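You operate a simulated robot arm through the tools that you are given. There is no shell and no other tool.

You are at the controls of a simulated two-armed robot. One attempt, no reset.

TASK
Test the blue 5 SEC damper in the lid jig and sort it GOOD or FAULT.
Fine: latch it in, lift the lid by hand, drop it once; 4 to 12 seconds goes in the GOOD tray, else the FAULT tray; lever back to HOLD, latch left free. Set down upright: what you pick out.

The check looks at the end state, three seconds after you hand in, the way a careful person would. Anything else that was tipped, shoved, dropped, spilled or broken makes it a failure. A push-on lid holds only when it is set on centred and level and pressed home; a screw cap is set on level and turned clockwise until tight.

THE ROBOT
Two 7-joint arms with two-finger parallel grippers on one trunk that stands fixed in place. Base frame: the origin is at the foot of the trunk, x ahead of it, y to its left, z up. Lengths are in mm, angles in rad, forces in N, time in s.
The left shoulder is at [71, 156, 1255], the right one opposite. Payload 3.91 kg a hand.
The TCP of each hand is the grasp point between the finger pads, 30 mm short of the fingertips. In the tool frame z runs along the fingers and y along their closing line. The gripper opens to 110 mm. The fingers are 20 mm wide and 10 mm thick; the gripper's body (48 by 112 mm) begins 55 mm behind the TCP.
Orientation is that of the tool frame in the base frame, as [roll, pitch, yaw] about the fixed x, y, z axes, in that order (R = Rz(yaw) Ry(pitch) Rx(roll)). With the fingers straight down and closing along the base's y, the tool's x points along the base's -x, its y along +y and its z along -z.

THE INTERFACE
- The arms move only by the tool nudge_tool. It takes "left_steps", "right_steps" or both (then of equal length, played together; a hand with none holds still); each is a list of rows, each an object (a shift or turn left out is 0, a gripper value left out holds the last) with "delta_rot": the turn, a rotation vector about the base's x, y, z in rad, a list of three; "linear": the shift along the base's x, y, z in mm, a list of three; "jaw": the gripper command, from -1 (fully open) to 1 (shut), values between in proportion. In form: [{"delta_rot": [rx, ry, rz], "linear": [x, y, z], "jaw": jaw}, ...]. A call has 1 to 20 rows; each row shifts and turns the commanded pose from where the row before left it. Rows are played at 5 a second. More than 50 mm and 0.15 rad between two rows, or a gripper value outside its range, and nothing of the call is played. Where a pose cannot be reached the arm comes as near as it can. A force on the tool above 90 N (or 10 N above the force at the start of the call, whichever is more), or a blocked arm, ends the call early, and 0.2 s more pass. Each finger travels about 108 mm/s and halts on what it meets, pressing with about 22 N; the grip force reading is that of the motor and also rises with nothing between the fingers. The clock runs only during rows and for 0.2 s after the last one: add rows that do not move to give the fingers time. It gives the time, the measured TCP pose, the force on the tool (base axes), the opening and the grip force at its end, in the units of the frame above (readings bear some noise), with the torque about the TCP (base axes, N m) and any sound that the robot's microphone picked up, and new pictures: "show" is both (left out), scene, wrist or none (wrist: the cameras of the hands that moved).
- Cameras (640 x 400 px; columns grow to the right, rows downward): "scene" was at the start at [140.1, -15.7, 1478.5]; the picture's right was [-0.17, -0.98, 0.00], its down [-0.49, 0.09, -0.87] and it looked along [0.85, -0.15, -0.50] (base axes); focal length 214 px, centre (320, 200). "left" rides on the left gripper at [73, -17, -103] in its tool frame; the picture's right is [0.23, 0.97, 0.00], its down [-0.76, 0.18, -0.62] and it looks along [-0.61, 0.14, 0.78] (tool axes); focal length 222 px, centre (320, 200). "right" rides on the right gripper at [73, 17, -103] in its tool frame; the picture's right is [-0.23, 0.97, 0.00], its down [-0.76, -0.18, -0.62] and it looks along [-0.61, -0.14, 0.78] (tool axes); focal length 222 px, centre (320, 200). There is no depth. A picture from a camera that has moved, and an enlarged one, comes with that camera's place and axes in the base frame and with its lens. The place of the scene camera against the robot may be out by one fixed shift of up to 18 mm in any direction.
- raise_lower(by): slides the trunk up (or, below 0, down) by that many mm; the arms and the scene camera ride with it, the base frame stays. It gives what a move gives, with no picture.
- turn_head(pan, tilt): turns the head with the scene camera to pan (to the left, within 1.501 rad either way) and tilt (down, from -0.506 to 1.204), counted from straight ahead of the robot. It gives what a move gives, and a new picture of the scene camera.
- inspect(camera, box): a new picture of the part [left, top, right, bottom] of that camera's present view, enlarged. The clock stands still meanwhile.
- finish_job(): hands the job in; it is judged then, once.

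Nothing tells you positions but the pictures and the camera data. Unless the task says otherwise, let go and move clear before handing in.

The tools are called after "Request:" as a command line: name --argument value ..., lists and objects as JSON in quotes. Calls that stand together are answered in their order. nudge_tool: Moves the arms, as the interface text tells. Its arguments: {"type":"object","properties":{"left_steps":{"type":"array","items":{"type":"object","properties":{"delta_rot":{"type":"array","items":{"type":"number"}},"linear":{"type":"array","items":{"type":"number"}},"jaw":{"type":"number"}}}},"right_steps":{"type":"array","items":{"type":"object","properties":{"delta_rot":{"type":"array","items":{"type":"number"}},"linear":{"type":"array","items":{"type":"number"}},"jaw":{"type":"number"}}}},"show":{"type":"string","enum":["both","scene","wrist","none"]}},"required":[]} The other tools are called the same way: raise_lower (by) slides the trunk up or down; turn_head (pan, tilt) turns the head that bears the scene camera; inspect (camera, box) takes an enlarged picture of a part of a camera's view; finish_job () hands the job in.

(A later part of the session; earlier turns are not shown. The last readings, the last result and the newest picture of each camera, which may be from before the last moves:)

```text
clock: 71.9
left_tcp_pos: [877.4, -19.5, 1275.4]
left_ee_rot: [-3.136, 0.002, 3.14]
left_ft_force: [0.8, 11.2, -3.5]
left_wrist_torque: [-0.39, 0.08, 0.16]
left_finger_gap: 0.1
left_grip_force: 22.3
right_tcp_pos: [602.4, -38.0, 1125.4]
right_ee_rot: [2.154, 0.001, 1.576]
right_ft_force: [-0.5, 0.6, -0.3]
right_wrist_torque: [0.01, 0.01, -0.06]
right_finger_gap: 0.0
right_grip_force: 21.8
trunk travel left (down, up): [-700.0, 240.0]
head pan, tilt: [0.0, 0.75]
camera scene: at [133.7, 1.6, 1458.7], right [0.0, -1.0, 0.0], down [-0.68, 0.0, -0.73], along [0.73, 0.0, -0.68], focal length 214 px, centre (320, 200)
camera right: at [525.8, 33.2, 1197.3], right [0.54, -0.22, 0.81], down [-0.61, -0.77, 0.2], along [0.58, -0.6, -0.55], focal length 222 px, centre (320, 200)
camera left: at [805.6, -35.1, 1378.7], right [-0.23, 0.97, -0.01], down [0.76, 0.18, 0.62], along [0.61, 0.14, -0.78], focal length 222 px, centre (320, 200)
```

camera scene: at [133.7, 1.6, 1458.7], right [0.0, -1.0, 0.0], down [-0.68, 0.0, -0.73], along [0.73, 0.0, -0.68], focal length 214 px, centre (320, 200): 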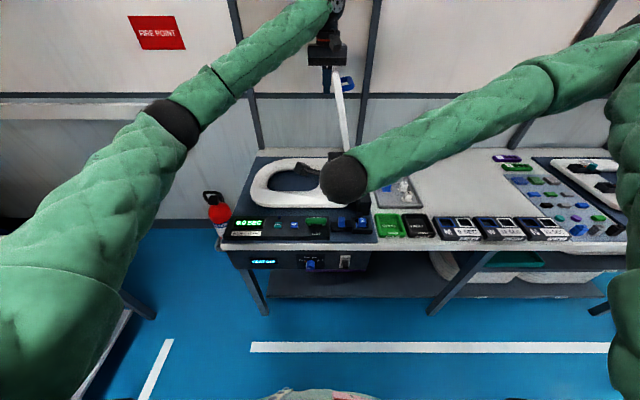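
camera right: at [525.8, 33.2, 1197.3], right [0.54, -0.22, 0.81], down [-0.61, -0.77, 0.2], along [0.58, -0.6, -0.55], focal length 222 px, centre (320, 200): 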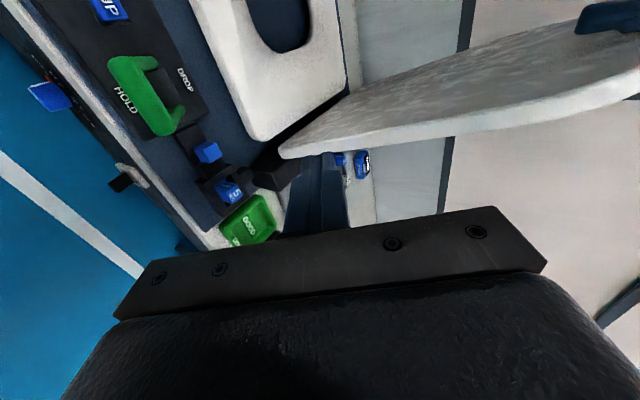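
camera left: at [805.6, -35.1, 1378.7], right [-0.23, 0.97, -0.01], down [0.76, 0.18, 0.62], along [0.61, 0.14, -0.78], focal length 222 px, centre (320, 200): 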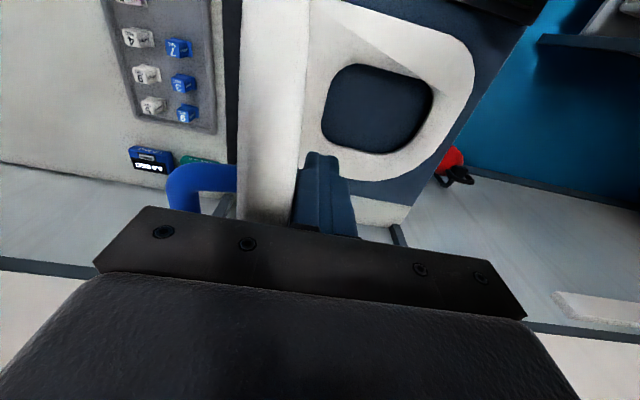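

Request:
inspect --camera "right" --box '[60, 20, 300, 220]'

Request:
inspect --camera "right" --box '[220, 60, 400, 220]'

Request:
inspect --camera "scene" --box '[220, 195, 380, 275]'

```text
2.00 times, centred on (180, 120) of right
camera zoom: at [525.8, 33.2, 1197.3], right [0.54, -0.22, 0.81], down [-0.61, -0.77, 0.2], along [0.58, -0.6, -0.55], focal length 444 px, centre (600, 360)
```

zoom: 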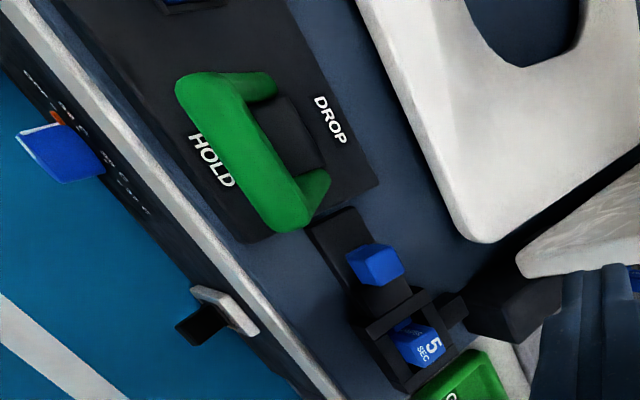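

```text
2.50 times, centred on (310, 140) of right
camera zoom: at [525.8, 33.2, 1197.3], right [0.54, -0.22, 0.81], down [-0.61, -0.77, 0.2], along [0.58, -0.6, -0.55], focal length 555 px, centre (345, 350)
```

zoom: 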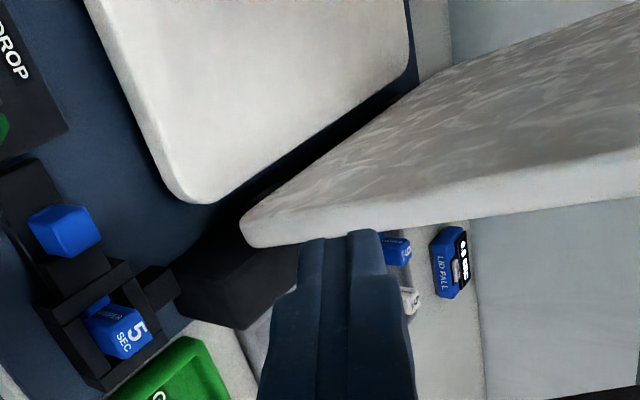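

```text
4.00 times, centred on (300, 235) of scene
camera zoom: at [133.7, 1.6, 1458.7], right [0.0, -1.0, 0.0], down [-0.68, 0.0, -0.73], along [0.73, 0.0, -0.68], focal length 858 px, centre (400, 60)
```

zoom: 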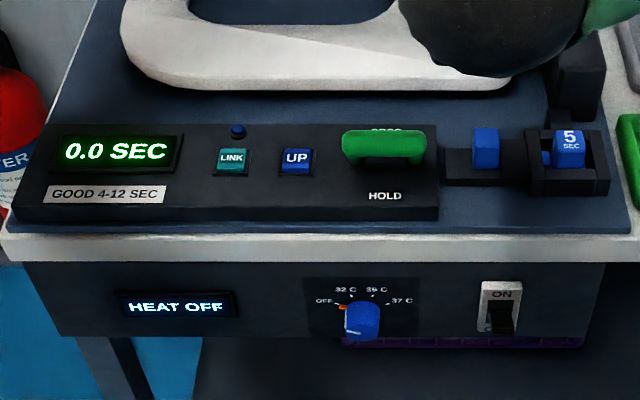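

The lever leans toward HOLD and the lid is at its stop under the left hand. I'll turn the right hand back to pointing down, placed above the lever bar with the fingers ready to straddle it in x.

Request:
nudge_tool --right_steps '[{"linear": [4, 8, -15], "delta_rot": [0, 0.141, 0], "jaw": 0.0}, {"linear": [4, 8, -15], "delta_rot": [0, 0.141, 0]}, {"linear": [4, 8, -15], "delta_rot": [0, 0.141, 0]}, {"linear": [4, 8, -15], "delta_rot": [0, 0.141, 0]}, {"linear": [4, 8, -15], "delta_rot": [0, 0.141, 0]}, {"linear": [4, 8, -15], "delta_rot": [0, 0.141, 0]}, {"linear": [2, 8, -15], "delta_rot": [0, 0.141, 0]}, {}]' --show "both"

Request:
inspect --camera "right" --box '[180, 20, 460, 220]'

```text
clock: 73.7
left_tcp_pos: [877.3, -18.3, 1276.5]
left_ee_rot: [-3.137, 0.004, 3.139]
left_ft_force: [0.2, 12.0, 2.7]
left_wrist_torque: [-0.49, -0.02, 0.14]
left_finger_gap: 0.0
left_grip_force: 21.9
right_tcp_pos: [631.2, 19.2, 1016.8]
right_ee_rot: [-3.14, -0.005, 1.574]
right_ft_force: [0.4, 0.5, -0.2]
right_wrist_torque: [0.0, 0.0, -0.03]
right_finger_gap: 55.1
right_grip_force: 0.1
trunk travel left (down, up): [-700.0, 240.0]
head pan, tilt: [0.0, 0.75]
camera scene: at [134.0, 1.7, 1458.8], right [0.0, -1.0, 0.0], down [-0.68, 0.0, -0.73], along [0.73, 0.0, -0.68], focal length 214 px, centre (320, 200)
camera right: at [648.2, 91.0, 1122.6], right [0.97, -0.22, 0.0], down [-0.17, -0.76, 0.62], along [-0.14, -0.6, -0.78], focal length 222 px, centre (320, 200)
```

scene: 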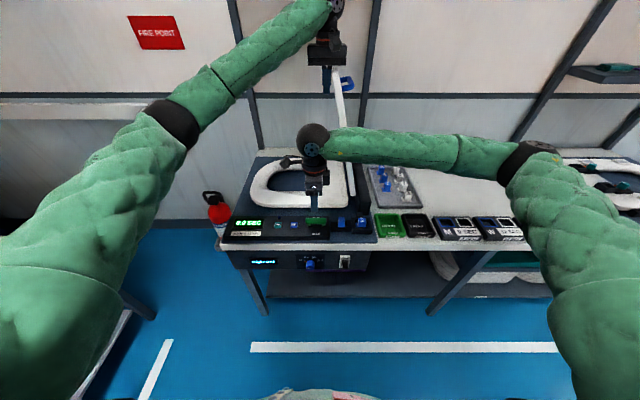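
right: 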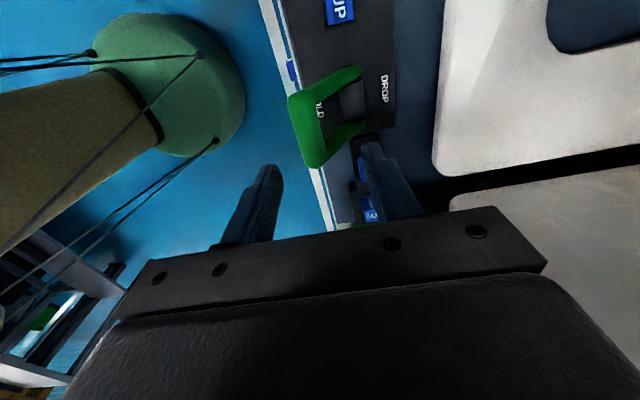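

```text
2.00 times, centred on (320, 120) of right
camera zoom: at [648.2, 91.0, 1122.6], right [0.97, -0.22, 0.0], down [-0.17, -0.76, 0.62], along [-0.14, -0.6, -0.78], focal length 444 px, centre (320, 360)
```

zoom: 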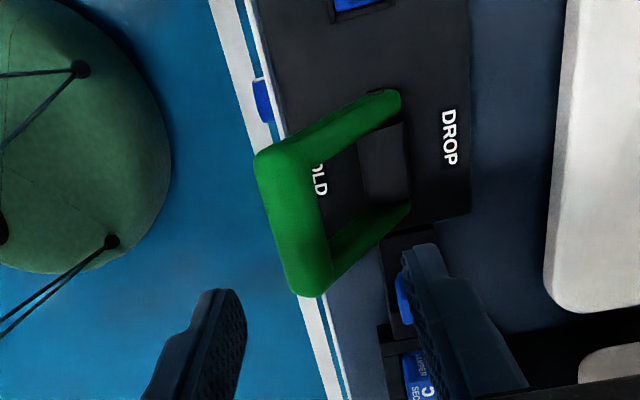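

The lever bar is at about (616, 15, 926), spanning y -15 to 45. I'll straddle it loosely with the fingers.

Request:
nudge_tool --right_steps '[{"linear": [-15.5, -4, -20]}, {"linear": [0, 0, -30]}, {"linear": [0, 0, -25]}, {"linear": [0, 0, -10]}, {}]' --show "wrist"

Request:
inspect --camera "right" --box '[200, 40, 440, 220]'

```text
clock: 74.9
left_tcp_pos: [878.5, -18.4, 1275.4]
left_ee_rot: [-3.136, 0.005, 3.14]
left_ft_force: [0.3, 11.8, 1.1]
left_wrist_torque: [-0.44, 0.02, 0.15]
left_finger_gap: 0.0
left_grip_force: 21.7
right_tcp_pos: [616.5, 13.2, 934.4]
right_ee_rot: [3.14, -0.006, 1.573]
right_ft_force: [0.9, 0.2, -0.7]
right_wrist_torque: [-0.03, 0.0, -0.01]
right_finger_gap: 55.0
right_grip_force: 0.1
trunk travel left (down, up): [-700.0, 240.0]
head pan, tilt: [0.0, 0.75]
camera right: at [632.7, 86.0, 1038.0], right [0.97, -0.22, 0.0], down [-0.18, -0.76, 0.62], along [-0.14, -0.6, -0.78], focal length 222 px, centre (320, 200)
```

right: 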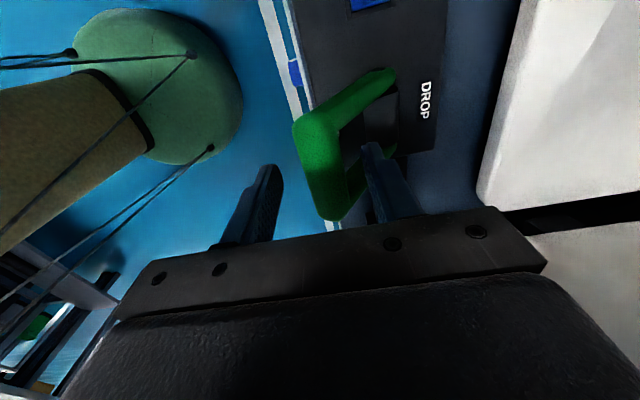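

```text
2.22 times, centred on (320, 130) of right
camera zoom: at [632.7, 86.0, 1038.0], right [0.97, -0.22, 0.0], down [-0.18, -0.76, 0.62], along [-0.14, -0.6, -0.78], focal length 494 px, centre (320, 356)
```

zoom: 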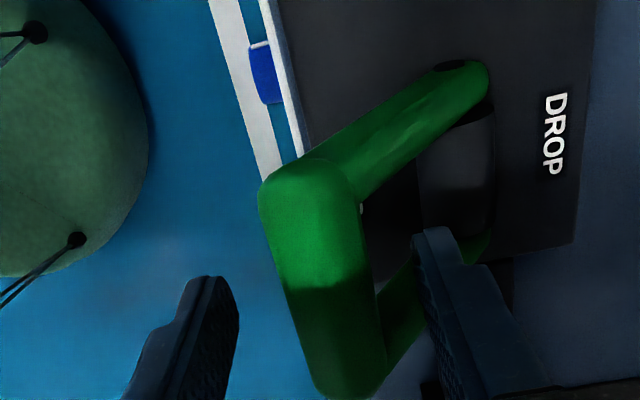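

Straddling well. First I'll press the lever gently toward HOLD to check that it is fully home.

Request:
nudge_tool --right_steps '[{"linear": [-8, 2, 0]}, {"linear": [-8, 0, 0]}, {"linear": [-4, 0, 0]}, {}]' --show "none"

```text
clock: 75.9
left_tcp_pos: [880.8, -19.1, 1274.2]
left_ee_rot: [-3.136, 0.002, 3.141]
left_ft_force: [-4.4, 12.4, 2.8]
left_wrist_torque: [-0.51, -0.17, 0.07]
left_finger_gap: 0.0
left_grip_force: 22.0
right_tcp_pos: [597.7, 17.0, 934.9]
right_ee_rot: [3.14, -0.005, 1.573]
right_ft_force: [34.7, -0.3, -0.8]
right_wrist_torque: [-0.34, -0.58, -0.02]
right_finger_gap: 72.6
right_grip_force: 17.2
trunk travel left (down, up): [-700.0, 240.0]
head pan, tilt: [0.0, 0.75]
```

The lever is firmly at its HOLD end. I'll recentre the right hand and re-test whether the lid holds at the top.

Request:
nudge_tool --left_steps '[{}, {}, {"linear": [0, 12, 0]}]' --right_steps '[{"linear": [8, 0, 0]}, {"linear": [10, 0, 0]}, {}]' --show "wrist"

```text
clock: 76.7
left_tcp_pos: [876.7, -9.7, 1275.8]
left_ee_rot: [-3.135, 0.002, 3.136]
left_ft_force: [0.0, 0.3, 1.0]
left_wrist_torque: [-0.03, 0.02, 0.0]
left_finger_gap: 0.2
left_grip_force: 21.9
right_tcp_pos: [609.8, 15.7, 933.7]
right_ee_rot: [3.141, -0.006, 1.575]
right_ft_force: [-0.3, 0.7, -0.3]
right_wrist_torque: [0.02, 0.0, -0.02]
right_finger_gap: 55.1
right_grip_force: 0.0
trunk travel left (down, up): [-700.0, 240.0]
head pan, tilt: [0.0, 0.75]
camera right: at [627.4, 87.3, 1038.5], right [0.97, -0.22, 0.0], down [-0.18, -0.77, 0.62], along [-0.14, -0.6, -0.79], focal length 222 px, centre (320, 200)
camera left: at [804.2, -26.3, 1379.3], right [-0.22, 0.97, -0.01], down [0.76, 0.18, 0.63], along [0.61, 0.13, -0.78], focal length 222 px, centre (320, 200)
```

right: 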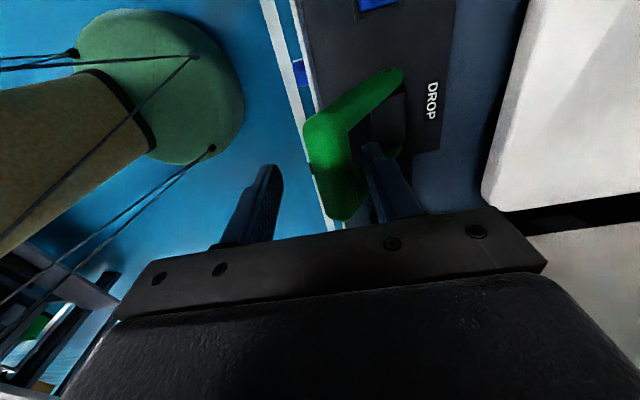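
left: 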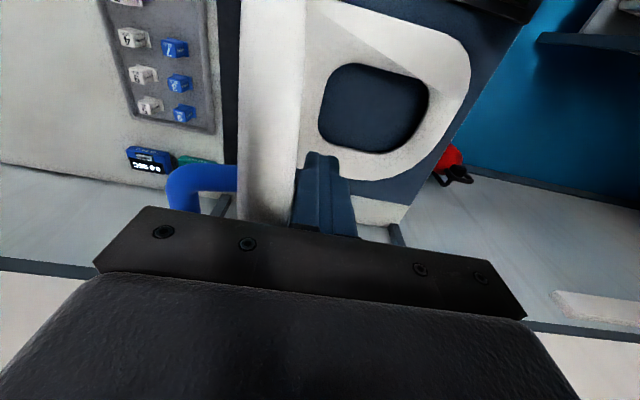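

Request:
nudge_tool --left_steps '[{}, {}, {}]' --show "none"

Request:
inspect --camera "left" --box '[140, 0, 400, 220]'

```text
clock: 77.5
left_tcp_pos: [877.9, -8.9, 1275.0]
left_ee_rot: [-3.136, 0.004, 3.137]
left_ft_force: [-0.1, 0.7, -1.3]
left_wrist_torque: [-0.02, 0.04, 0.01]
left_finger_gap: 0.3
left_grip_force: 21.2
right_tcp_pos: [611.2, 14.9, 934.1]
right_ee_rot: [3.141, -0.005, 1.574]
right_ft_force: [-0.1, -0.8, 0.4]
right_wrist_torque: [0.05, 0.01, 0.01]
right_finger_gap: 55.0
right_grip_force: 0.2
trunk travel left (down, up): [-700.0, 240.0]
head pan, tilt: [0.0, 0.75]
```

```text
1.82 times, centred on (270, 110) of left
camera zoom: at [805.3, -24.9, 1379.1], right [-0.22, 0.97, -0.01], down [0.76, 0.18, 0.63], along [0.61, 0.14, -0.78], focal length 404 px, centre (411, 364)
```

zoom: 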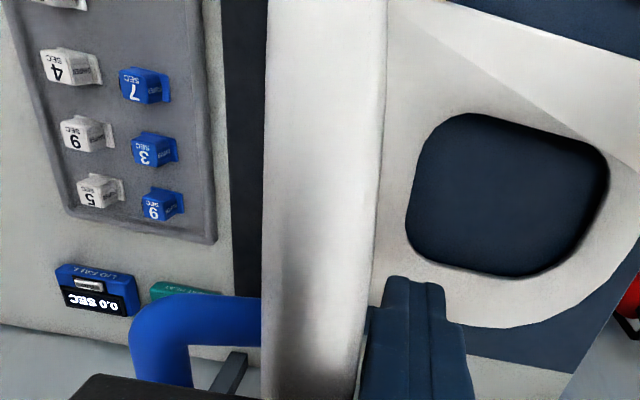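

The lid still rests on the finger. I'll try one firmer push at the top, in small increments, in case the catch needs a positive press.

Request:
nudge_tool --left_steps '[{"linear": [0, -8, 0]}, {"linear": [0, -6, 0]}, {"linear": [0, -3, 0]}, {"linear": [0, -2, 0]}, {"linear": [0, -2, 0]}, {}]' --show "none"

```text
clock: 78.9
left_tcp_pos: [879.1, -20.2, 1275.3]
left_ee_rot: [-3.13, 0.004, 3.141]
left_ft_force: [-23.2, 68.1, -18.6]
left_wrist_torque: [-2.22, -0.63, 0.44]
left_finger_gap: 0.1
left_grip_force: 22.0
right_tcp_pos: [610.8, 21.0, 934.5]
right_ee_rot: [3.141, -0.001, 1.573]
right_ft_force: [0.7, 0.1, 0.0]
right_wrist_torque: [0.0, 0.01, -0.01]
right_finger_gap: 54.9
right_grip_force: 0.0
trunk travel left (down, up): [-700.0, 240.0]
head pan, tilt: [0.0, 0.75]
```

No catch even at 68 N, so this is simply the hard stop; HOLD doesn't hold the lid for me here. I'll ease off to a light hold and set the right hand on the near side of the lever, so I can flip it to DROP and release the lid together.

Request:
nudge_tool --left_steps '[{"linear": [0, 3, 0]}, {"linear": [0, 2, 0]}, {}, {}, {}, {}]' --right_steps '[{"linear": [0, -5, 30]}, {"linear": [0, 0, 30]}, {"linear": [-15, 0, 0], "jaw": 1}, {"linear": [-20, 0, 0]}, {"linear": [0, 0, -15]}, {}]' --show "both"

```text
clock: 80.3
left_tcp_pos: [879.0, -19.6, 1276.2]
left_ee_rot: [-3.133, 0.006, 3.14]
left_ft_force: [0.7, 42.6, 1.5]
left_wrist_torque: [-1.52, -0.01, 0.49]
left_finger_gap: 0.0
left_grip_force: 22.2
right_tcp_pos: [576.1, 14.1, 978.8]
right_ee_rot: [-3.142, -0.002, 1.575]
right_ft_force: [0.4, 0.7, -0.7]
right_wrist_torque: [0.0, 0.0, 0.0]
right_finger_gap: 0.1
right_grip_force: 22.6
trunk travel left (down, up): [-700.0, 240.0]
head pan, tilt: [0.0, 0.75]
camera scene: at [134.1, 5.9, 1458.9], right [0.0, -1.0, 0.0], down [-0.68, 0.0, -0.73], along [0.73, 0.0, -0.68], focal length 214 px, centre (320, 200)
camera right: at [593.1, 87.4, 1083.7], right [0.97, -0.22, 0.0], down [-0.18, -0.76, 0.62], along [-0.14, -0.61, -0.78], focal length 222 px, centre (320, 200)
camera left: at [806.5, -35.2, 1379.7], right [-0.23, 0.97, -0.01], down [0.76, 0.18, 0.62], along [0.61, 0.13, -0.78], focal length 222 px, centre (320, 200)
```

scene: 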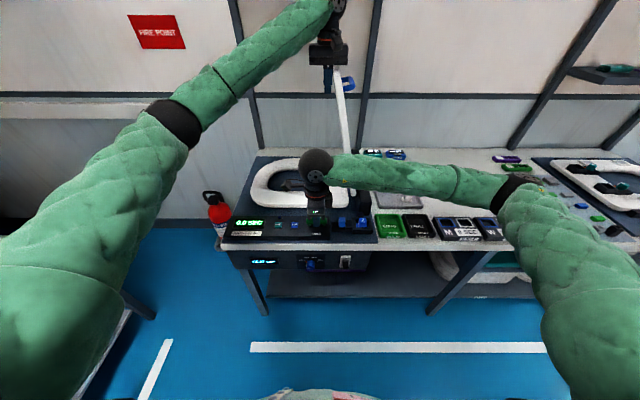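
right: 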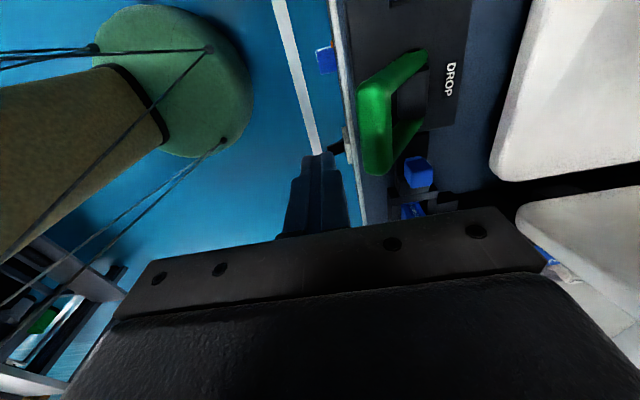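
left: 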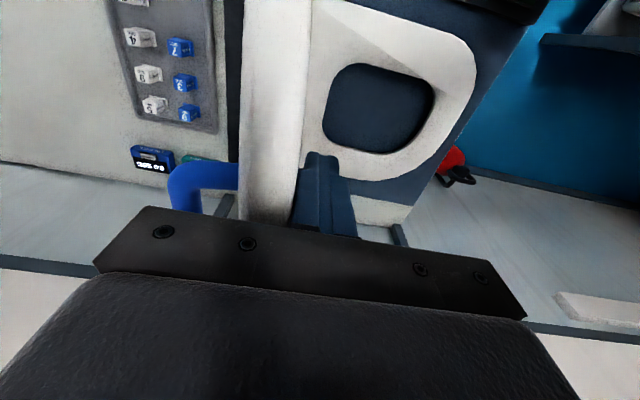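

Request:
nudge_tool --left_steps '[{"linear": [0, 3, 0]}, {"linear": [0, 1, 0]}, {}, {}]' --right_steps '[{"linear": [6, 0, -25]}, {"linear": [4, 0, -28]}, {}, {}]' --show "wrist"

Request:
inspect --camera "right" --box '[260, 40, 460, 220]'

```text
clock: 81.3
left_tcp_pos: [878.9, -18.9, 1276.8]
left_ee_rot: [-3.134, 0.004, 3.138]
left_ft_force: [3.1, 24.9, 6.9]
left_wrist_torque: [-1.02, 0.0, 0.33]
left_finger_gap: 0.2
left_grip_force: 22.0
right_tcp_pos: [585.9, 14.8, 925.4]
right_ee_rot: [3.141, -0.004, 1.572]
right_ft_force: [0.5, -0.4, -0.4]
right_wrist_torque: [-0.02, 0.0, 0.0]
right_finger_gap: 0.1
right_grip_force: 22.4
trunk travel left (down, up): [-700.0, 240.0]
head pan, tilt: [0.0, 0.75]
camera right: at [603.0, 87.5, 1030.3], right [0.97, -0.23, 0.0], down [-0.18, -0.76, 0.62], along [-0.14, -0.6, -0.78], focal length 222 px, centre (320, 200)
camera left: at [806.4, -35.0, 1379.4], right [-0.22, 0.97, -0.01], down [0.76, 0.18, 0.63], along [0.61, 0.13, -0.78], focal length 222 px, centre (320, 200)
```

right: 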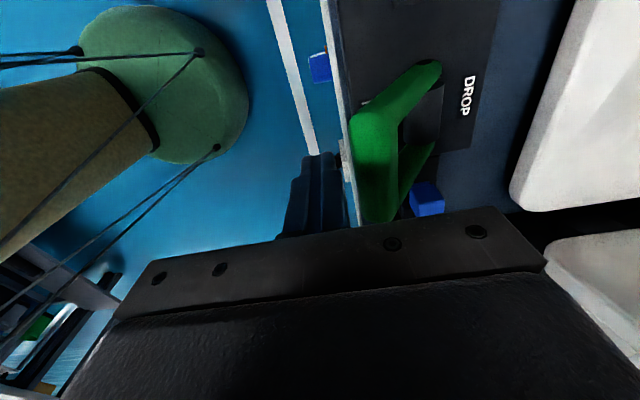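
left: 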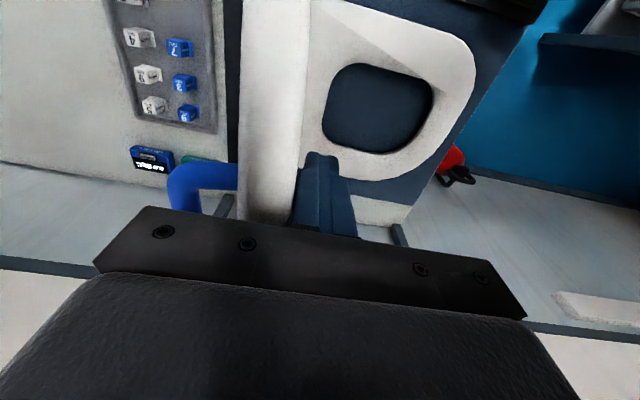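

```text
2.22 times, centred on (360, 130) of right
camera zoom: at [603.0, 87.5, 1030.3], right [0.97, -0.23, 0.0], down [-0.18, -0.76, 0.62], along [-0.14, -0.6, -0.78], focal length 494 px, centre (231, 356)
```

zoom: 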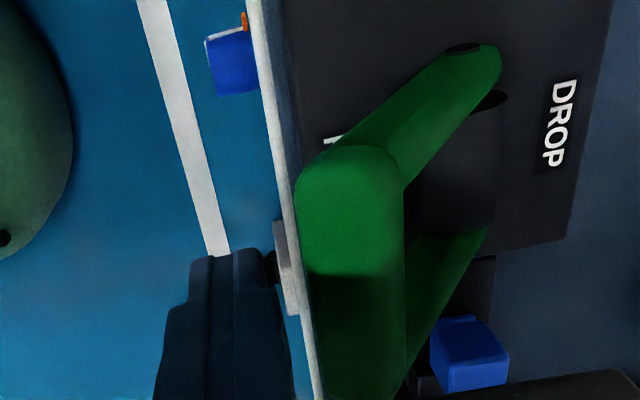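

Everything is set. In one call I'll push the lever over to DROP, then immediately take the left hand clear up-left so that the lid falls freely.

Request:
nudge_tool --left_steps '[{"linear": [0, 2, 0]}, {}, {}, {}, {"linear": [0, 30, 28]}, {"linear": [0, 40, 28]}, {"linear": [0, 40, 28]}, {"linear": [0, 40, 20]}, {"linear": [0, 40, 0]}]' --right_steps '[{"linear": [22, 0, 0]}, {"linear": [28, 0, 0]}, {"linear": [28, 0, 0]}, {"linear": [26, 0, 0]}, {}, {"linear": [-30, 0, 0]}, {"linear": [-40, 0, 0]}, {"linear": [-40, 0, 0]}, {"linear": [0, 0, 40]}]' --show "scene"

```text
clock: 81.8
left_tcp_pos: [876.6, -17.9, 1276.5]
left_ee_rot: [-3.14, 0.004, 3.139]
left_ft_force: [-5.4, 12.8, 2.0]
left_wrist_torque: [-0.47, -0.22, 0.02]
left_finger_gap: 0.0
left_grip_force: 22.4
right_tcp_pos: [619.4, 14.8, 939.7]
right_ee_rot: [3.128, -0.015, 1.58]
right_ft_force: [-27.0, -12.1, 60.7]
right_wrist_torque: [-0.42, -0.75, -0.35]
right_finger_gap: 0.0
right_grip_force: 22.0
trunk travel left (down, up): [-700.0, 240.0]
head pan, tilt: [0.0, 0.75]
stopped in row 2 (right hand): the force on the tool passed its limit at 102 N (the readings are from after the stop); the commanded pose is now the measured one
camera scene: at [129.9, -0.4, 1459.7], right [0.0, -1.0, 0.0], down [-0.68, 0.0, -0.73], along [0.73, 0.0, -0.68], focal length 214 px, centre (320, 200)
```

scene: 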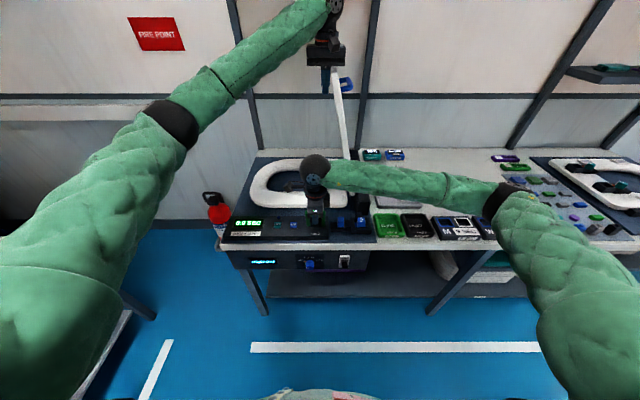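

The push was halted at 100 N with a mostly upward force, so the finger was riding on the bar. I'll look before doing anything else; the left hand still holds the lid.

Request:
inspect --camera "right" --box '[220, 40, 420, 220]'

Request:
inspect --camera "scene" --box '[220, 180, 380, 260]'

```text
2.22 times, centred on (320, 130) of right
camera zoom: at [634.4, 85.9, 1045.8], right [0.98, -0.22, 0.01], down [-0.18, -0.77, 0.61], along [-0.13, -0.6, -0.79], focal length 494 px, centre (320, 356)
```

zoom: 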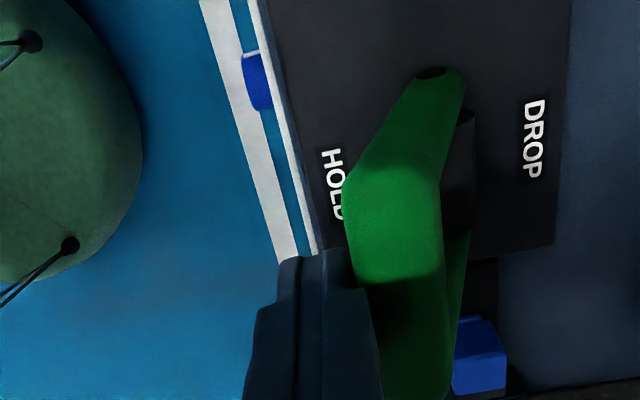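

```text
4.00 times, centred on (300, 220) of scene
camera zoom: at [129.9, -0.4, 1459.7], right [0.0, -1.0, 0.0], down [-0.68, 0.0, -0.73], along [0.73, 0.0, -0.68], focal length 858 px, centre (400, 120)
```

zoom: 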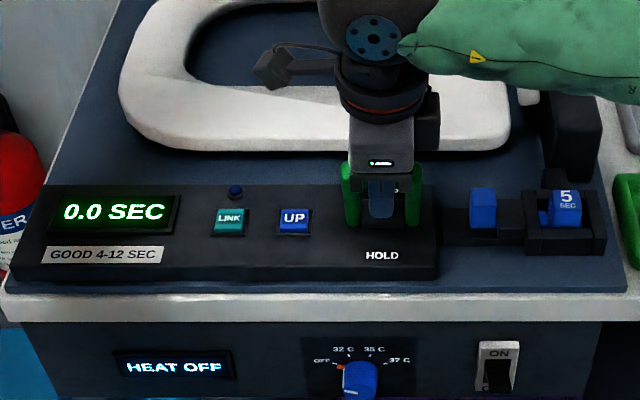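

The lever moved to nearly upright, but grippy friction dragged the finger upward; I need to follow the bar's arc. I'll relax the vertical load first.

Request:
nudge_tool --right_steps '[{"linear": [0, 0, 4]}, {}]' --show "wrist"

Request:
inspect --camera "right" --box '[220, 40, 420, 220]'

```text
clock: 82.4
left_tcp_pos: [874.2, -18.6, 1276.2]
left_ee_rot: [-3.138, 0.005, 3.141]
left_ft_force: [-0.9, 5.1, 0.3]
left_wrist_torque: [-0.26, 0.01, 0.09]
left_finger_gap: 0.0
left_grip_force: 21.8
right_tcp_pos: [619.6, 14.5, 939.8]
right_ee_rot: [3.129, -0.013, 1.577]
right_ft_force: [-21.7, -6.5, 48.5]
right_wrist_torque: [-0.25, -0.66, -0.23]
right_finger_gap: 0.1
right_grip_force: 22.1
trunk travel left (down, up): [-700.0, 240.0]
head pan, tilt: [0.0, 0.75]
camera right: at [634.6, 86.5, 1045.5], right [0.98, -0.22, 0.01], down [-0.18, -0.77, 0.61], along [-0.13, -0.6, -0.79], focal length 222 px, centre (320, 200)
```

right: 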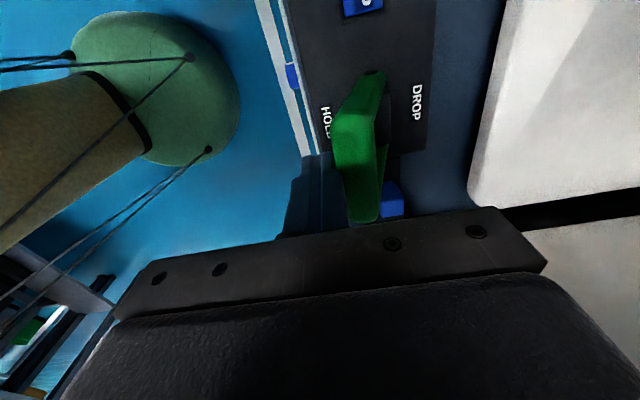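

```text
2.22 times, centred on (320, 130) of right
camera zoom: at [634.6, 86.5, 1045.5], right [0.98, -0.22, 0.01], down [-0.18, -0.77, 0.61], along [-0.13, -0.6, -0.79], focal length 494 px, centre (320, 356)
```

zoom: 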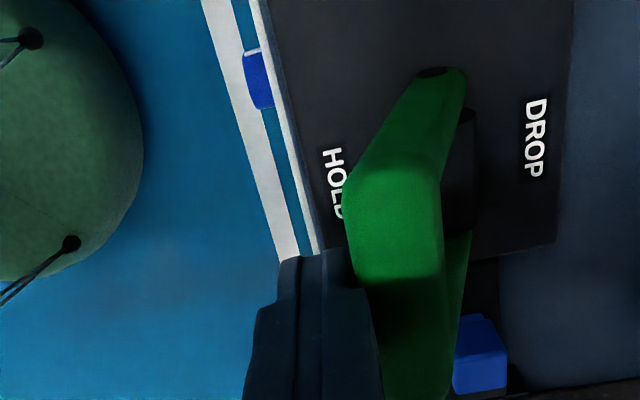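

Request:
nudge_tool --right_steps '[{"linear": [0, 0, 7]}, {"linear": [0, 0, 6]}, {}]' --show "none"

Request:
inspect --camera "right" --box '[220, 40, 420, 220]'

```text
clock: 83.2
left_tcp_pos: [879.8, -19.0, 1273.2]
left_ee_rot: [-3.137, 0.002, 3.141]
left_ft_force: [-1.7, 3.8, -0.5]
left_wrist_torque: [-0.12, -0.09, 0.0]
left_finger_gap: 0.0
left_grip_force: 22.0
right_tcp_pos: [622.4, 14.9, 949.3]
right_ee_rot: [3.137, -0.011, 1.578]
right_ft_force: [-1.6, -1.0, -1.2]
right_wrist_torque: [0.03, 0.03, -0.02]
right_finger_gap: 0.0
right_grip_force: 21.9
trunk travel left (down, up): [-700.0, 240.0]
head pan, tilt: [0.0, 0.75]
```

```text
2.22 times, centred on (320, 130) of right
camera zoom: at [638.2, 86.5, 1054.7], right [0.98, -0.22, 0.0], down [-0.18, -0.77, 0.61], along [-0.13, -0.6, -0.79], focal length 494 px, centre (320, 356)
```

zoom: 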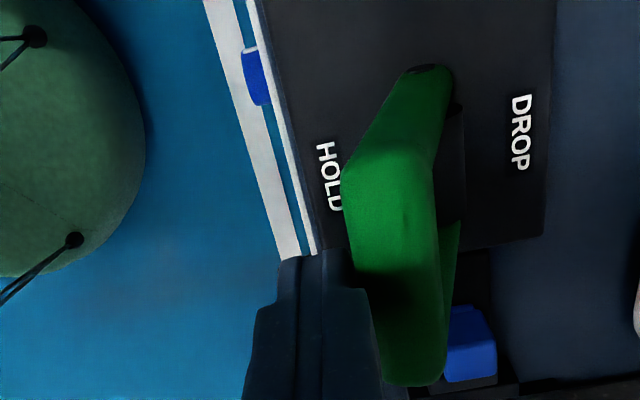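

The lever stays where it is left, and the clock pauses between calls, so I'll step the lever along its arc and check the display each time.

Request:
nudge_tool --right_steps '[{"linear": [14, 0, 4]}, {"linear": [12, 0, 2]}]' --show "scene"

Request:
inspect --camera "scene" --box '[220, 180, 380, 260]'

Request:
inspect --camera "right" --box '[220, 40, 420, 220]'

```text
clock: 83.8
left_tcp_pos: [880.3, -18.2, 1273.5]
left_ee_rot: [-3.139, 0.001, 3.139]
left_ft_force: [-0.2, 2.0, -0.2]
left_wrist_torque: [-0.06, 0.0, 0.03]
left_finger_gap: 0.0
left_grip_force: 21.7
right_tcp_pos: [649.3, 14.9, 955.9]
right_ee_rot: [3.133, -0.012, 1.576]
right_ft_force: [1.0, -0.6, -0.2]
right_wrist_torque: [0.02, 0.03, -0.01]
right_finger_gap: 0.0
right_grip_force: 22.0
trunk travel left (down, up): [-700.0, 240.0]
head pan, tilt: [0.0, 0.75]
camera scene: at [134.2, 0.4, 1458.7], right [0.0, -1.0, 0.0], down [-0.68, 0.0, -0.73], along [0.73, 0.0, -0.68], focal length 214 px, centre (320, 200)
```

scene: 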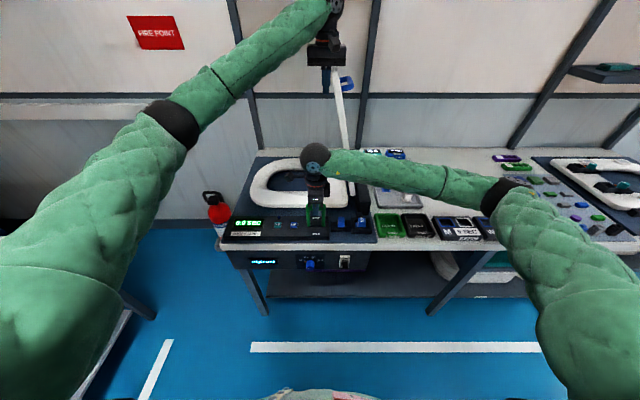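

```text
4.00 times, centred on (300, 220) of scene
camera zoom: at [134.2, 0.4, 1458.7], right [0.0, -1.0, 0.0], down [-0.68, 0.0, -0.73], along [0.73, 0.0, -0.68], focal length 858 px, centre (400, 120)
```

zoom: 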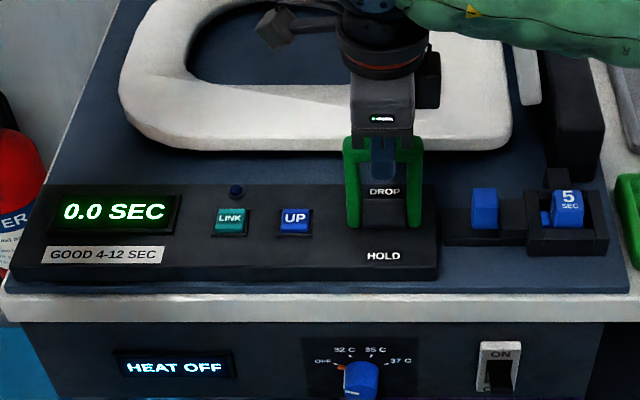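

```text
2.22 times, centred on (320, 130) of right
camera zoom: at [665.1, 86.6, 1061.1], right [0.98, -0.22, 0.0], down [-0.18, -0.77, 0.61], along [-0.13, -0.6, -0.79], focal length 494 px, centre (320, 356)
```

zoom: 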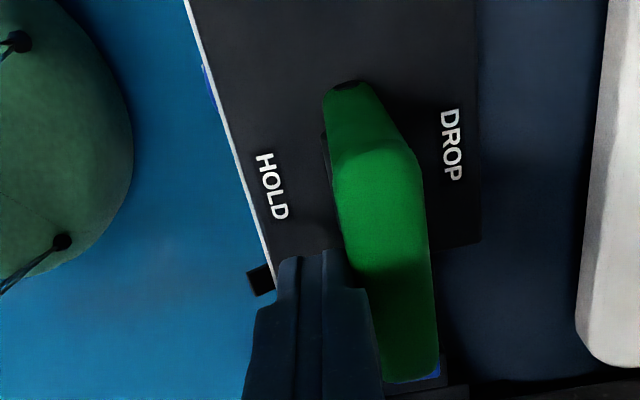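

The lever is just past upright and the display still shows 0.0. One more step toward DROP, with the lid still held.

Request:
nudge_tool --right_steps '[{"linear": [16, 0, -1]}]' --show "none"

Request:
inspect --camera "scene" --box '[220, 180, 380, 260]'

Request:
inspect --camera "right" --box '[220, 40, 420, 220]'

```text
clock: 84.2
left_tcp_pos: [879.6, -18.1, 1273.8]
left_ee_rot: [-3.139, 0.002, 3.141]
left_ft_force: [0.2, 1.9, -0.9]
left_wrist_torque: [-0.02, 0.07, 0.0]
left_finger_gap: 0.0
left_grip_force: 22.0
right_tcp_pos: [666.0, 13.7, 954.7]
right_ee_rot: [3.136, -0.011, 1.577]
right_ft_force: [-0.2, 0.1, 0.4]
right_wrist_torque: [0.0, -0.01, 0.01]
right_finger_gap: 0.0
right_grip_force: 22.0
trunk travel left (down, up): [-700.0, 240.0]
head pan, tilt: [0.0, 0.75]
```

```text
4.00 times, centred on (300, 220) of scene
camera zoom: at [134.5, 0.5, 1458.7], right [0.0, -1.0, 0.0], down [-0.68, 0.0, -0.73], along [0.73, 0.0, -0.68], focal length 858 px, centre (400, 120)
```

zoom: 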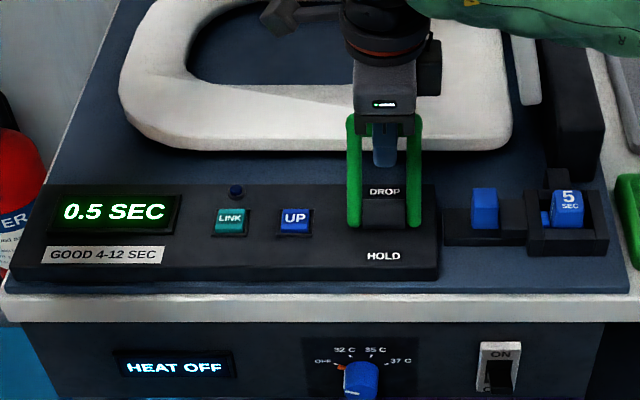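

```text
2.22 times, centred on (320, 130) of right
camera zoom: at [682.4, 85.2, 1059.5], right [0.98, -0.22, 0.0], down [-0.18, -0.77, 0.61], along [-0.13, -0.6, -0.79], focal length 494 px, centre (320, 356)
```

zoom: 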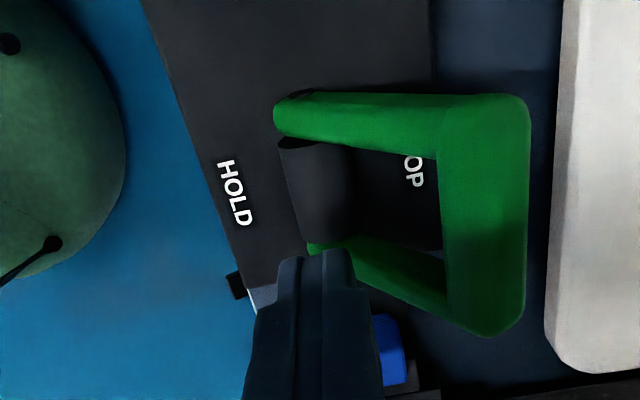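

The lever snapped to DROP and the timer is running (0.5 s). I'm releasing the lid now by taking the left hand up and away, and pulling the right hand back.

Request:
nudge_tool --left_steps '[{"linear": [0, 38, 30]}, {"linear": [0, 40, 28]}, {"linear": [0, 40, 28]}, {"linear": [-20, 40, 10]}, {"linear": [-30, 35, 0]}]' --right_steps '[{"linear": [-30, 0, 0]}, {"linear": [-40, 0, 0]}, {"linear": [-30, 0, 20]}, {"linear": [0, 0, 30]}, {}]' --show "scene"

Request:
inspect --camera "scene" --box '[220, 60, 380, 260]'

```text
clock: 85.4
left_tcp_pos: [829.4, 174.1, 1369.4]
left_ee_rot: [-3.138, 0.002, 3.138]
left_ft_force: [0.8, 0.4, 1.0]
left_wrist_torque: [-0.06, 0.02, 0.01]
left_finger_gap: 0.0
left_grip_force: 22.4
right_tcp_pos: [563.0, 16.1, 1006.0]
right_ee_rot: [3.132, -0.009, 1.575]
right_ft_force: [-0.3, 1.8, 0.6]
right_wrist_torque: [-0.01, -0.02, 0.01]
right_finger_gap: 0.1
right_grip_force: 21.8
trunk travel left (down, up): [-700.0, 240.0]
head pan, tilt: [0.0, 0.75]
camera scene: at [133.0, 1.6, 1458.9], right [0.0, -1.0, 0.0], down [-0.68, 0.0, -0.73], along [0.73, 0.0, -0.68], focal length 214 px, centre (320, 200)
```

scene: 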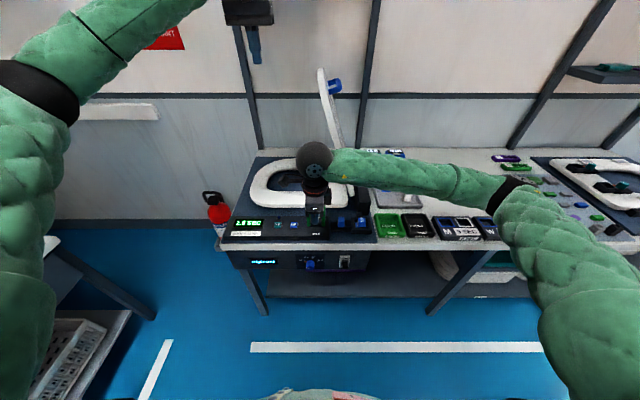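

```text
2.00 times, centred on (300, 160) of scene
camera zoom: at [133.0, 1.6, 1458.9], right [0.0, -1.0, 0.0], down [-0.68, 0.0, -0.73], along [0.73, 0.0, -0.68], focal length 429 px, centre (360, 280)
```

zoom: 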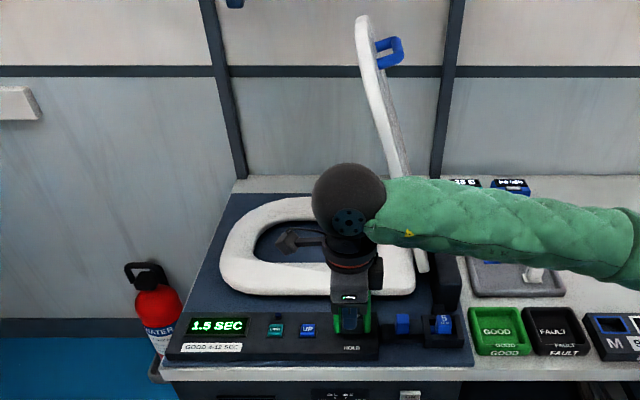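

The lid is falling slowly and freely; the timer reads about 1.5 s. I'll wait and watch.

Request:
nudge_tool --right_steps '[{"linear": [-10, 0, 20]}, {"linear": [0, -30, 10]}, {"linear": [0, -40, 0]}, {"linear": [0, -40, 0]}, {}, {}, {}]' --show "none"

Request:
inspect --camera "scene" --box '[220, 60, 380, 260]'

```text
clock: 87.0
left_tcp_pos: [829.4, 174.1, 1369.3]
left_ee_rot: [-3.136, 0.001, 3.14]
left_ft_force: [-0.2, 0.0, 0.1]
left_wrist_torque: [-0.03, -0.01, 0.01]
left_finger_gap: 0.2
left_grip_force: 21.8
right_tcp_pos: [556.0, -98.8, 1032.0]
right_ee_rot: [3.134, -0.012, 1.578]
right_ft_force: [0.1, -0.5, 0.0]
right_wrist_torque: [-0.01, 0.02, 0.0]
right_finger_gap: 0.0
right_grip_force: 22.1
trunk travel left (down, up): [-700.0, 240.0]
head pan, tilt: [0.0, 0.75]
```

```text
2.00 times, centred on (300, 160) of scene
camera zoom: at [133.9, 0.3, 1458.8], right [0.0, -1.0, 0.0], down [-0.68, 0.0, -0.73], along [0.73, 0.0, -0.68], focal length 429 px, centre (360, 280)
```

zoom: 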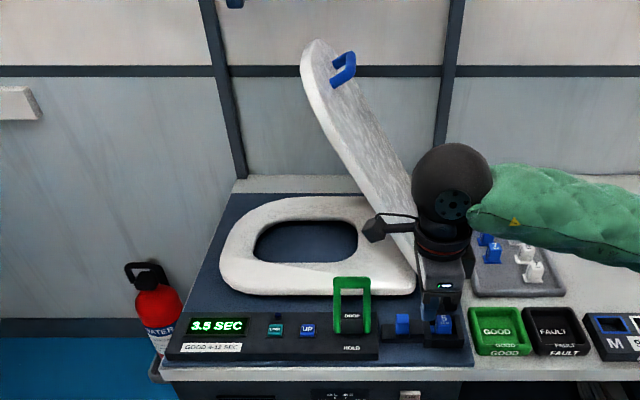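

Request:
nudge_tool --right_steps '[{}, {}, {}, {}, {}, {}, {}, {}]' --show "none"

Request:
inspect --camera "scene" --box '[220, 60, 380, 260]'

Request:
nudge_tool --right_steps '[{}, {}, {}, {}, {}, {}, {}, {}]' --show "none"

Request:
inspect --camera "scene" --box '[220, 60, 380, 260]'

```text
clock: 88.8
left_tcp_pos: [829.5, 172.2, 1369.5]
left_ee_rot: [-3.136, 0.002, 3.142]
left_ft_force: [-0.8, 0.0, 0.1]
left_wrist_torque: [-0.02, 0.03, 0.01]
left_finger_gap: 0.0
left_grip_force: 22.2
right_tcp_pos: [555.7, -97.9, 1033.1]
right_ee_rot: [3.134, -0.013, 1.578]
right_ft_force: [0.3, -0.8, -1.0]
right_wrist_torque: [-0.01, -0.03, 0.02]
right_finger_gap: 0.1
right_grip_force: 22.1
trunk travel left (down, up): [-700.0, 240.0]
head pan, tilt: [0.0, 0.75]
```

```text
2.00 times, centred on (300, 160) of scene
camera zoom: at [134.1, 0.2, 1458.7], right [0.0, -1.0, 0.0], down [-0.68, 0.0, -0.73], along [0.73, 0.0, -0.68], focal length 429 px, centre (360, 280)
```

zoom: 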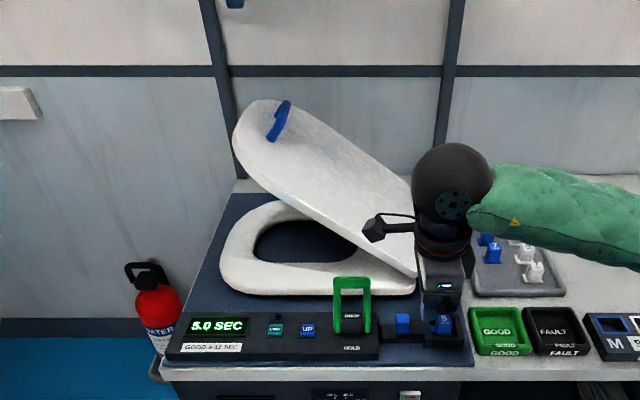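

```text
clock: 90.6
left_tcp_pos: [829.9, 173.4, 1369.3]
left_ee_rot: [-3.138, 0.001, 3.141]
left_ft_force: [-0.7, 0.6, -0.5]
left_wrist_torque: [0.02, 0.01, 0.02]
left_finger_gap: 0.2
left_grip_force: 22.1
right_tcp_pos: [555.6, -98.2, 1032.2]
right_ee_rot: [3.134, -0.012, 1.578]
right_ft_force: [-0.9, -0.6, 0.6]
right_wrist_torque: [0.01, 0.0, 0.04]
right_finger_gap: 0.0
right_grip_force: 22.2
trunk travel left (down, up): [-700.0, 240.0]
head pan, tilt: [0.0, 0.75]
```

```text
2.00 times, centred on (300, 160) of scene
camera zoom: at [134.1, 0.2, 1458.7], right [0.0, -1.0, 0.0], down [-0.68, 0.0, -0.73], along [0.73, 0.0, -0.68], focal length 429 px, centre (360, 280)
```

zoom: 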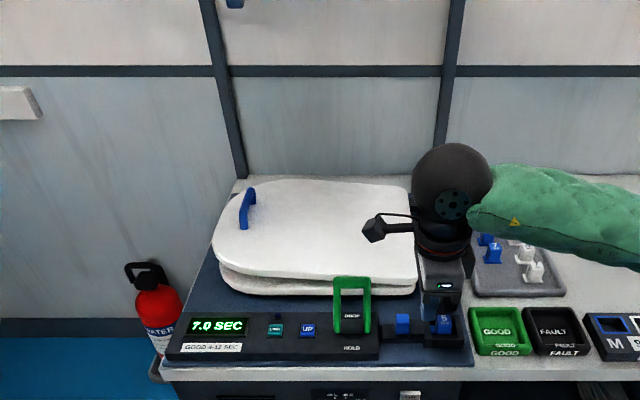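

Request:
nudge_tool --right_steps '[{}, {}, {}, {}, {}]' --show "none"

Request:
inspect --camera "scene" --box '[220, 150, 320, 250]'

Request:
nudge_tool --right_steps '[{}, {}, {}, {}, {}]' --show "none"

Request:
inspect --camera "scene" --box '[220, 150, 320, 250]'

```text
clock: 91.8
left_tcp_pos: [829.8, 173.8, 1369.1]
left_ee_rot: [-3.137, 0.002, 3.139]
left_ft_force: [0.4, -0.1, -0.3]
left_wrist_torque: [-0.01, 0.02, 0.01]
left_finger_gap: 0.0
left_grip_force: 21.4
right_tcp_pos: [556.7, -99.5, 1033.3]
right_ee_rot: [3.135, -0.012, 1.577]
right_ft_force: [0.1, -0.7, -0.7]
right_wrist_torque: [-0.02, -0.02, -0.01]
right_finger_gap: 0.0
right_grip_force: 21.9
trunk travel left (down, up): [-700.0, 240.0]
head pan, tilt: [0.0, 0.75]
```

```text
4.00 times, centred on (270, 200) of scene
camera zoom: at [134.1, 0.2, 1458.7], right [0.0, -1.0, 0.0], down [-0.68, 0.0, -0.73], along [0.73, 0.0, -0.68], focal length 858 px, centre (520, 200)
```

zoom: 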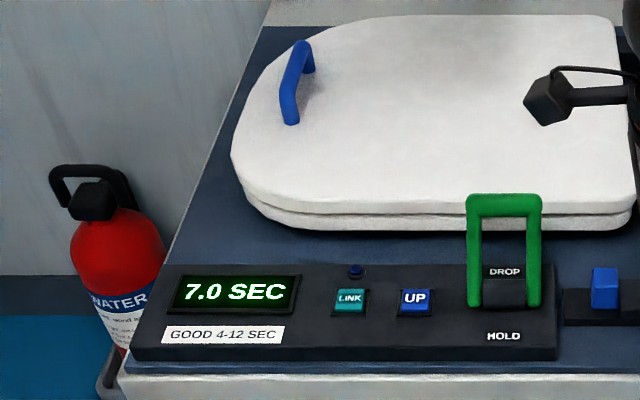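

```text
clock: 93.0
left_tcp_pos: [830.3, 173.8, 1369.2]
left_ee_rot: [-3.138, 0.001, 3.14]
left_ft_force: [-0.1, 1.3, 0.1]
left_wrist_torque: [0.01, 0.02, 0.01]
left_finger_gap: 0.1
left_grip_force: 22.2
right_tcp_pos: [556.4, -97.3, 1032.3]
right_ee_rot: [3.134, -0.014, 1.578]
right_ft_force: [-0.1, 0.0, 0.2]
right_wrist_torque: [-0.01, 0.01, 0.01]
right_finger_gap: 0.1
right_grip_force: 21.8
trunk travel left (down, up): [-700.0, 240.0]
head pan, tilt: [0.0, 0.75]
```

```text
4.00 times, centred on (270, 200) of scene
camera zoom: at [134.1, 0.2, 1458.7], right [0.0, -1.0, 0.0], down [-0.68, 0.0, -0.73], along [0.73, 0.0, -0.68], focal length 858 px, centre (520, 200)
```

zoom: 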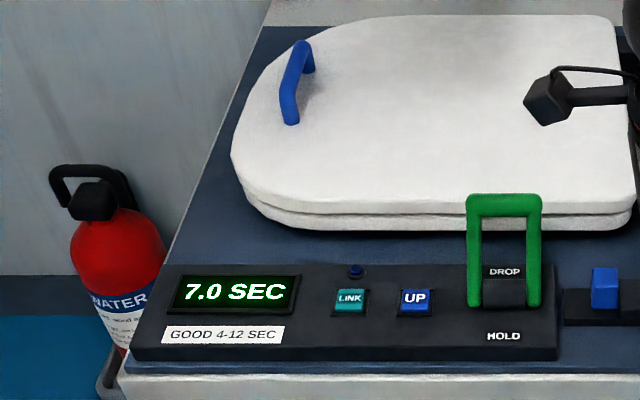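

The lid closed and the timer stopped at 7.0 s, which is within 4 to 12, so this damper is GOOD. Now I'll put the lever back to HOLD: bring the right hand over to the far (+x) side of the bar.

Request:
nudge_tool --right_steps '[{"linear": [39, 22.6, 0]}, {"linear": [39, 22.6, 0]}, {"linear": [39, 22.6, 0]}, {"linear": [39, 22.6, 0]}, {"linear": [39, 22.6, 0]}, {}]' --show "wrist"

Request:
inspect --camera "right" --box '[200, 0, 440, 220]'

```text
clock: 94.4
left_tcp_pos: [829.1, 172.8, 1368.9]
left_ee_rot: [-3.138, 0.0, 3.14]
left_ft_force: [-0.7, 0.2, 0.5]
left_wrist_torque: [-0.01, -0.03, 0.02]
left_finger_gap: 0.0
left_grip_force: 21.9
right_tcp_pos: [745.2, 12.5, 1034.3]
right_ee_rot: [3.136, -0.014, 1.578]
right_ft_force: [-0.1, -0.5, -0.8]
right_wrist_torque: [0.01, -0.04, 0.01]
right_finger_gap: 0.0
right_grip_force: 21.6
trunk travel left (down, up): [-700.0, 240.0]
head pan, tilt: [0.0, 0.75]
camera right: at [761.4, 84.9, 1139.9], right [0.98, -0.22, 0.0], down [-0.18, -0.77, 0.61], along [-0.13, -0.6, -0.79], focal length 222 px, centre (320, 200)
```

right: 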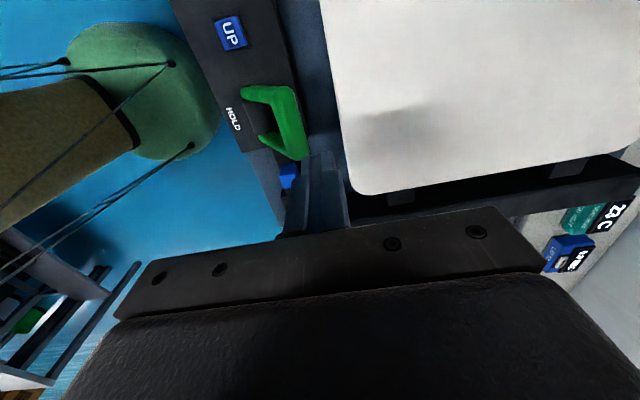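

```text
1.82 times, centred on (320, 110) of right
camera zoom: at [761.4, 84.9, 1139.9], right [0.98, -0.22, 0.0], down [-0.18, -0.77, 0.61], along [-0.13, -0.6, -0.79], focal length 404 px, centre (320, 364)
```

zoom: 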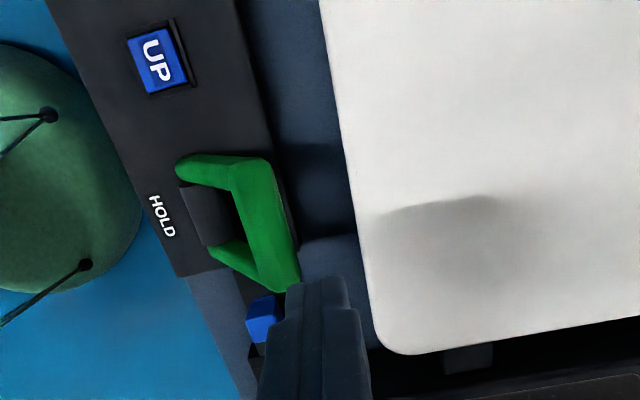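

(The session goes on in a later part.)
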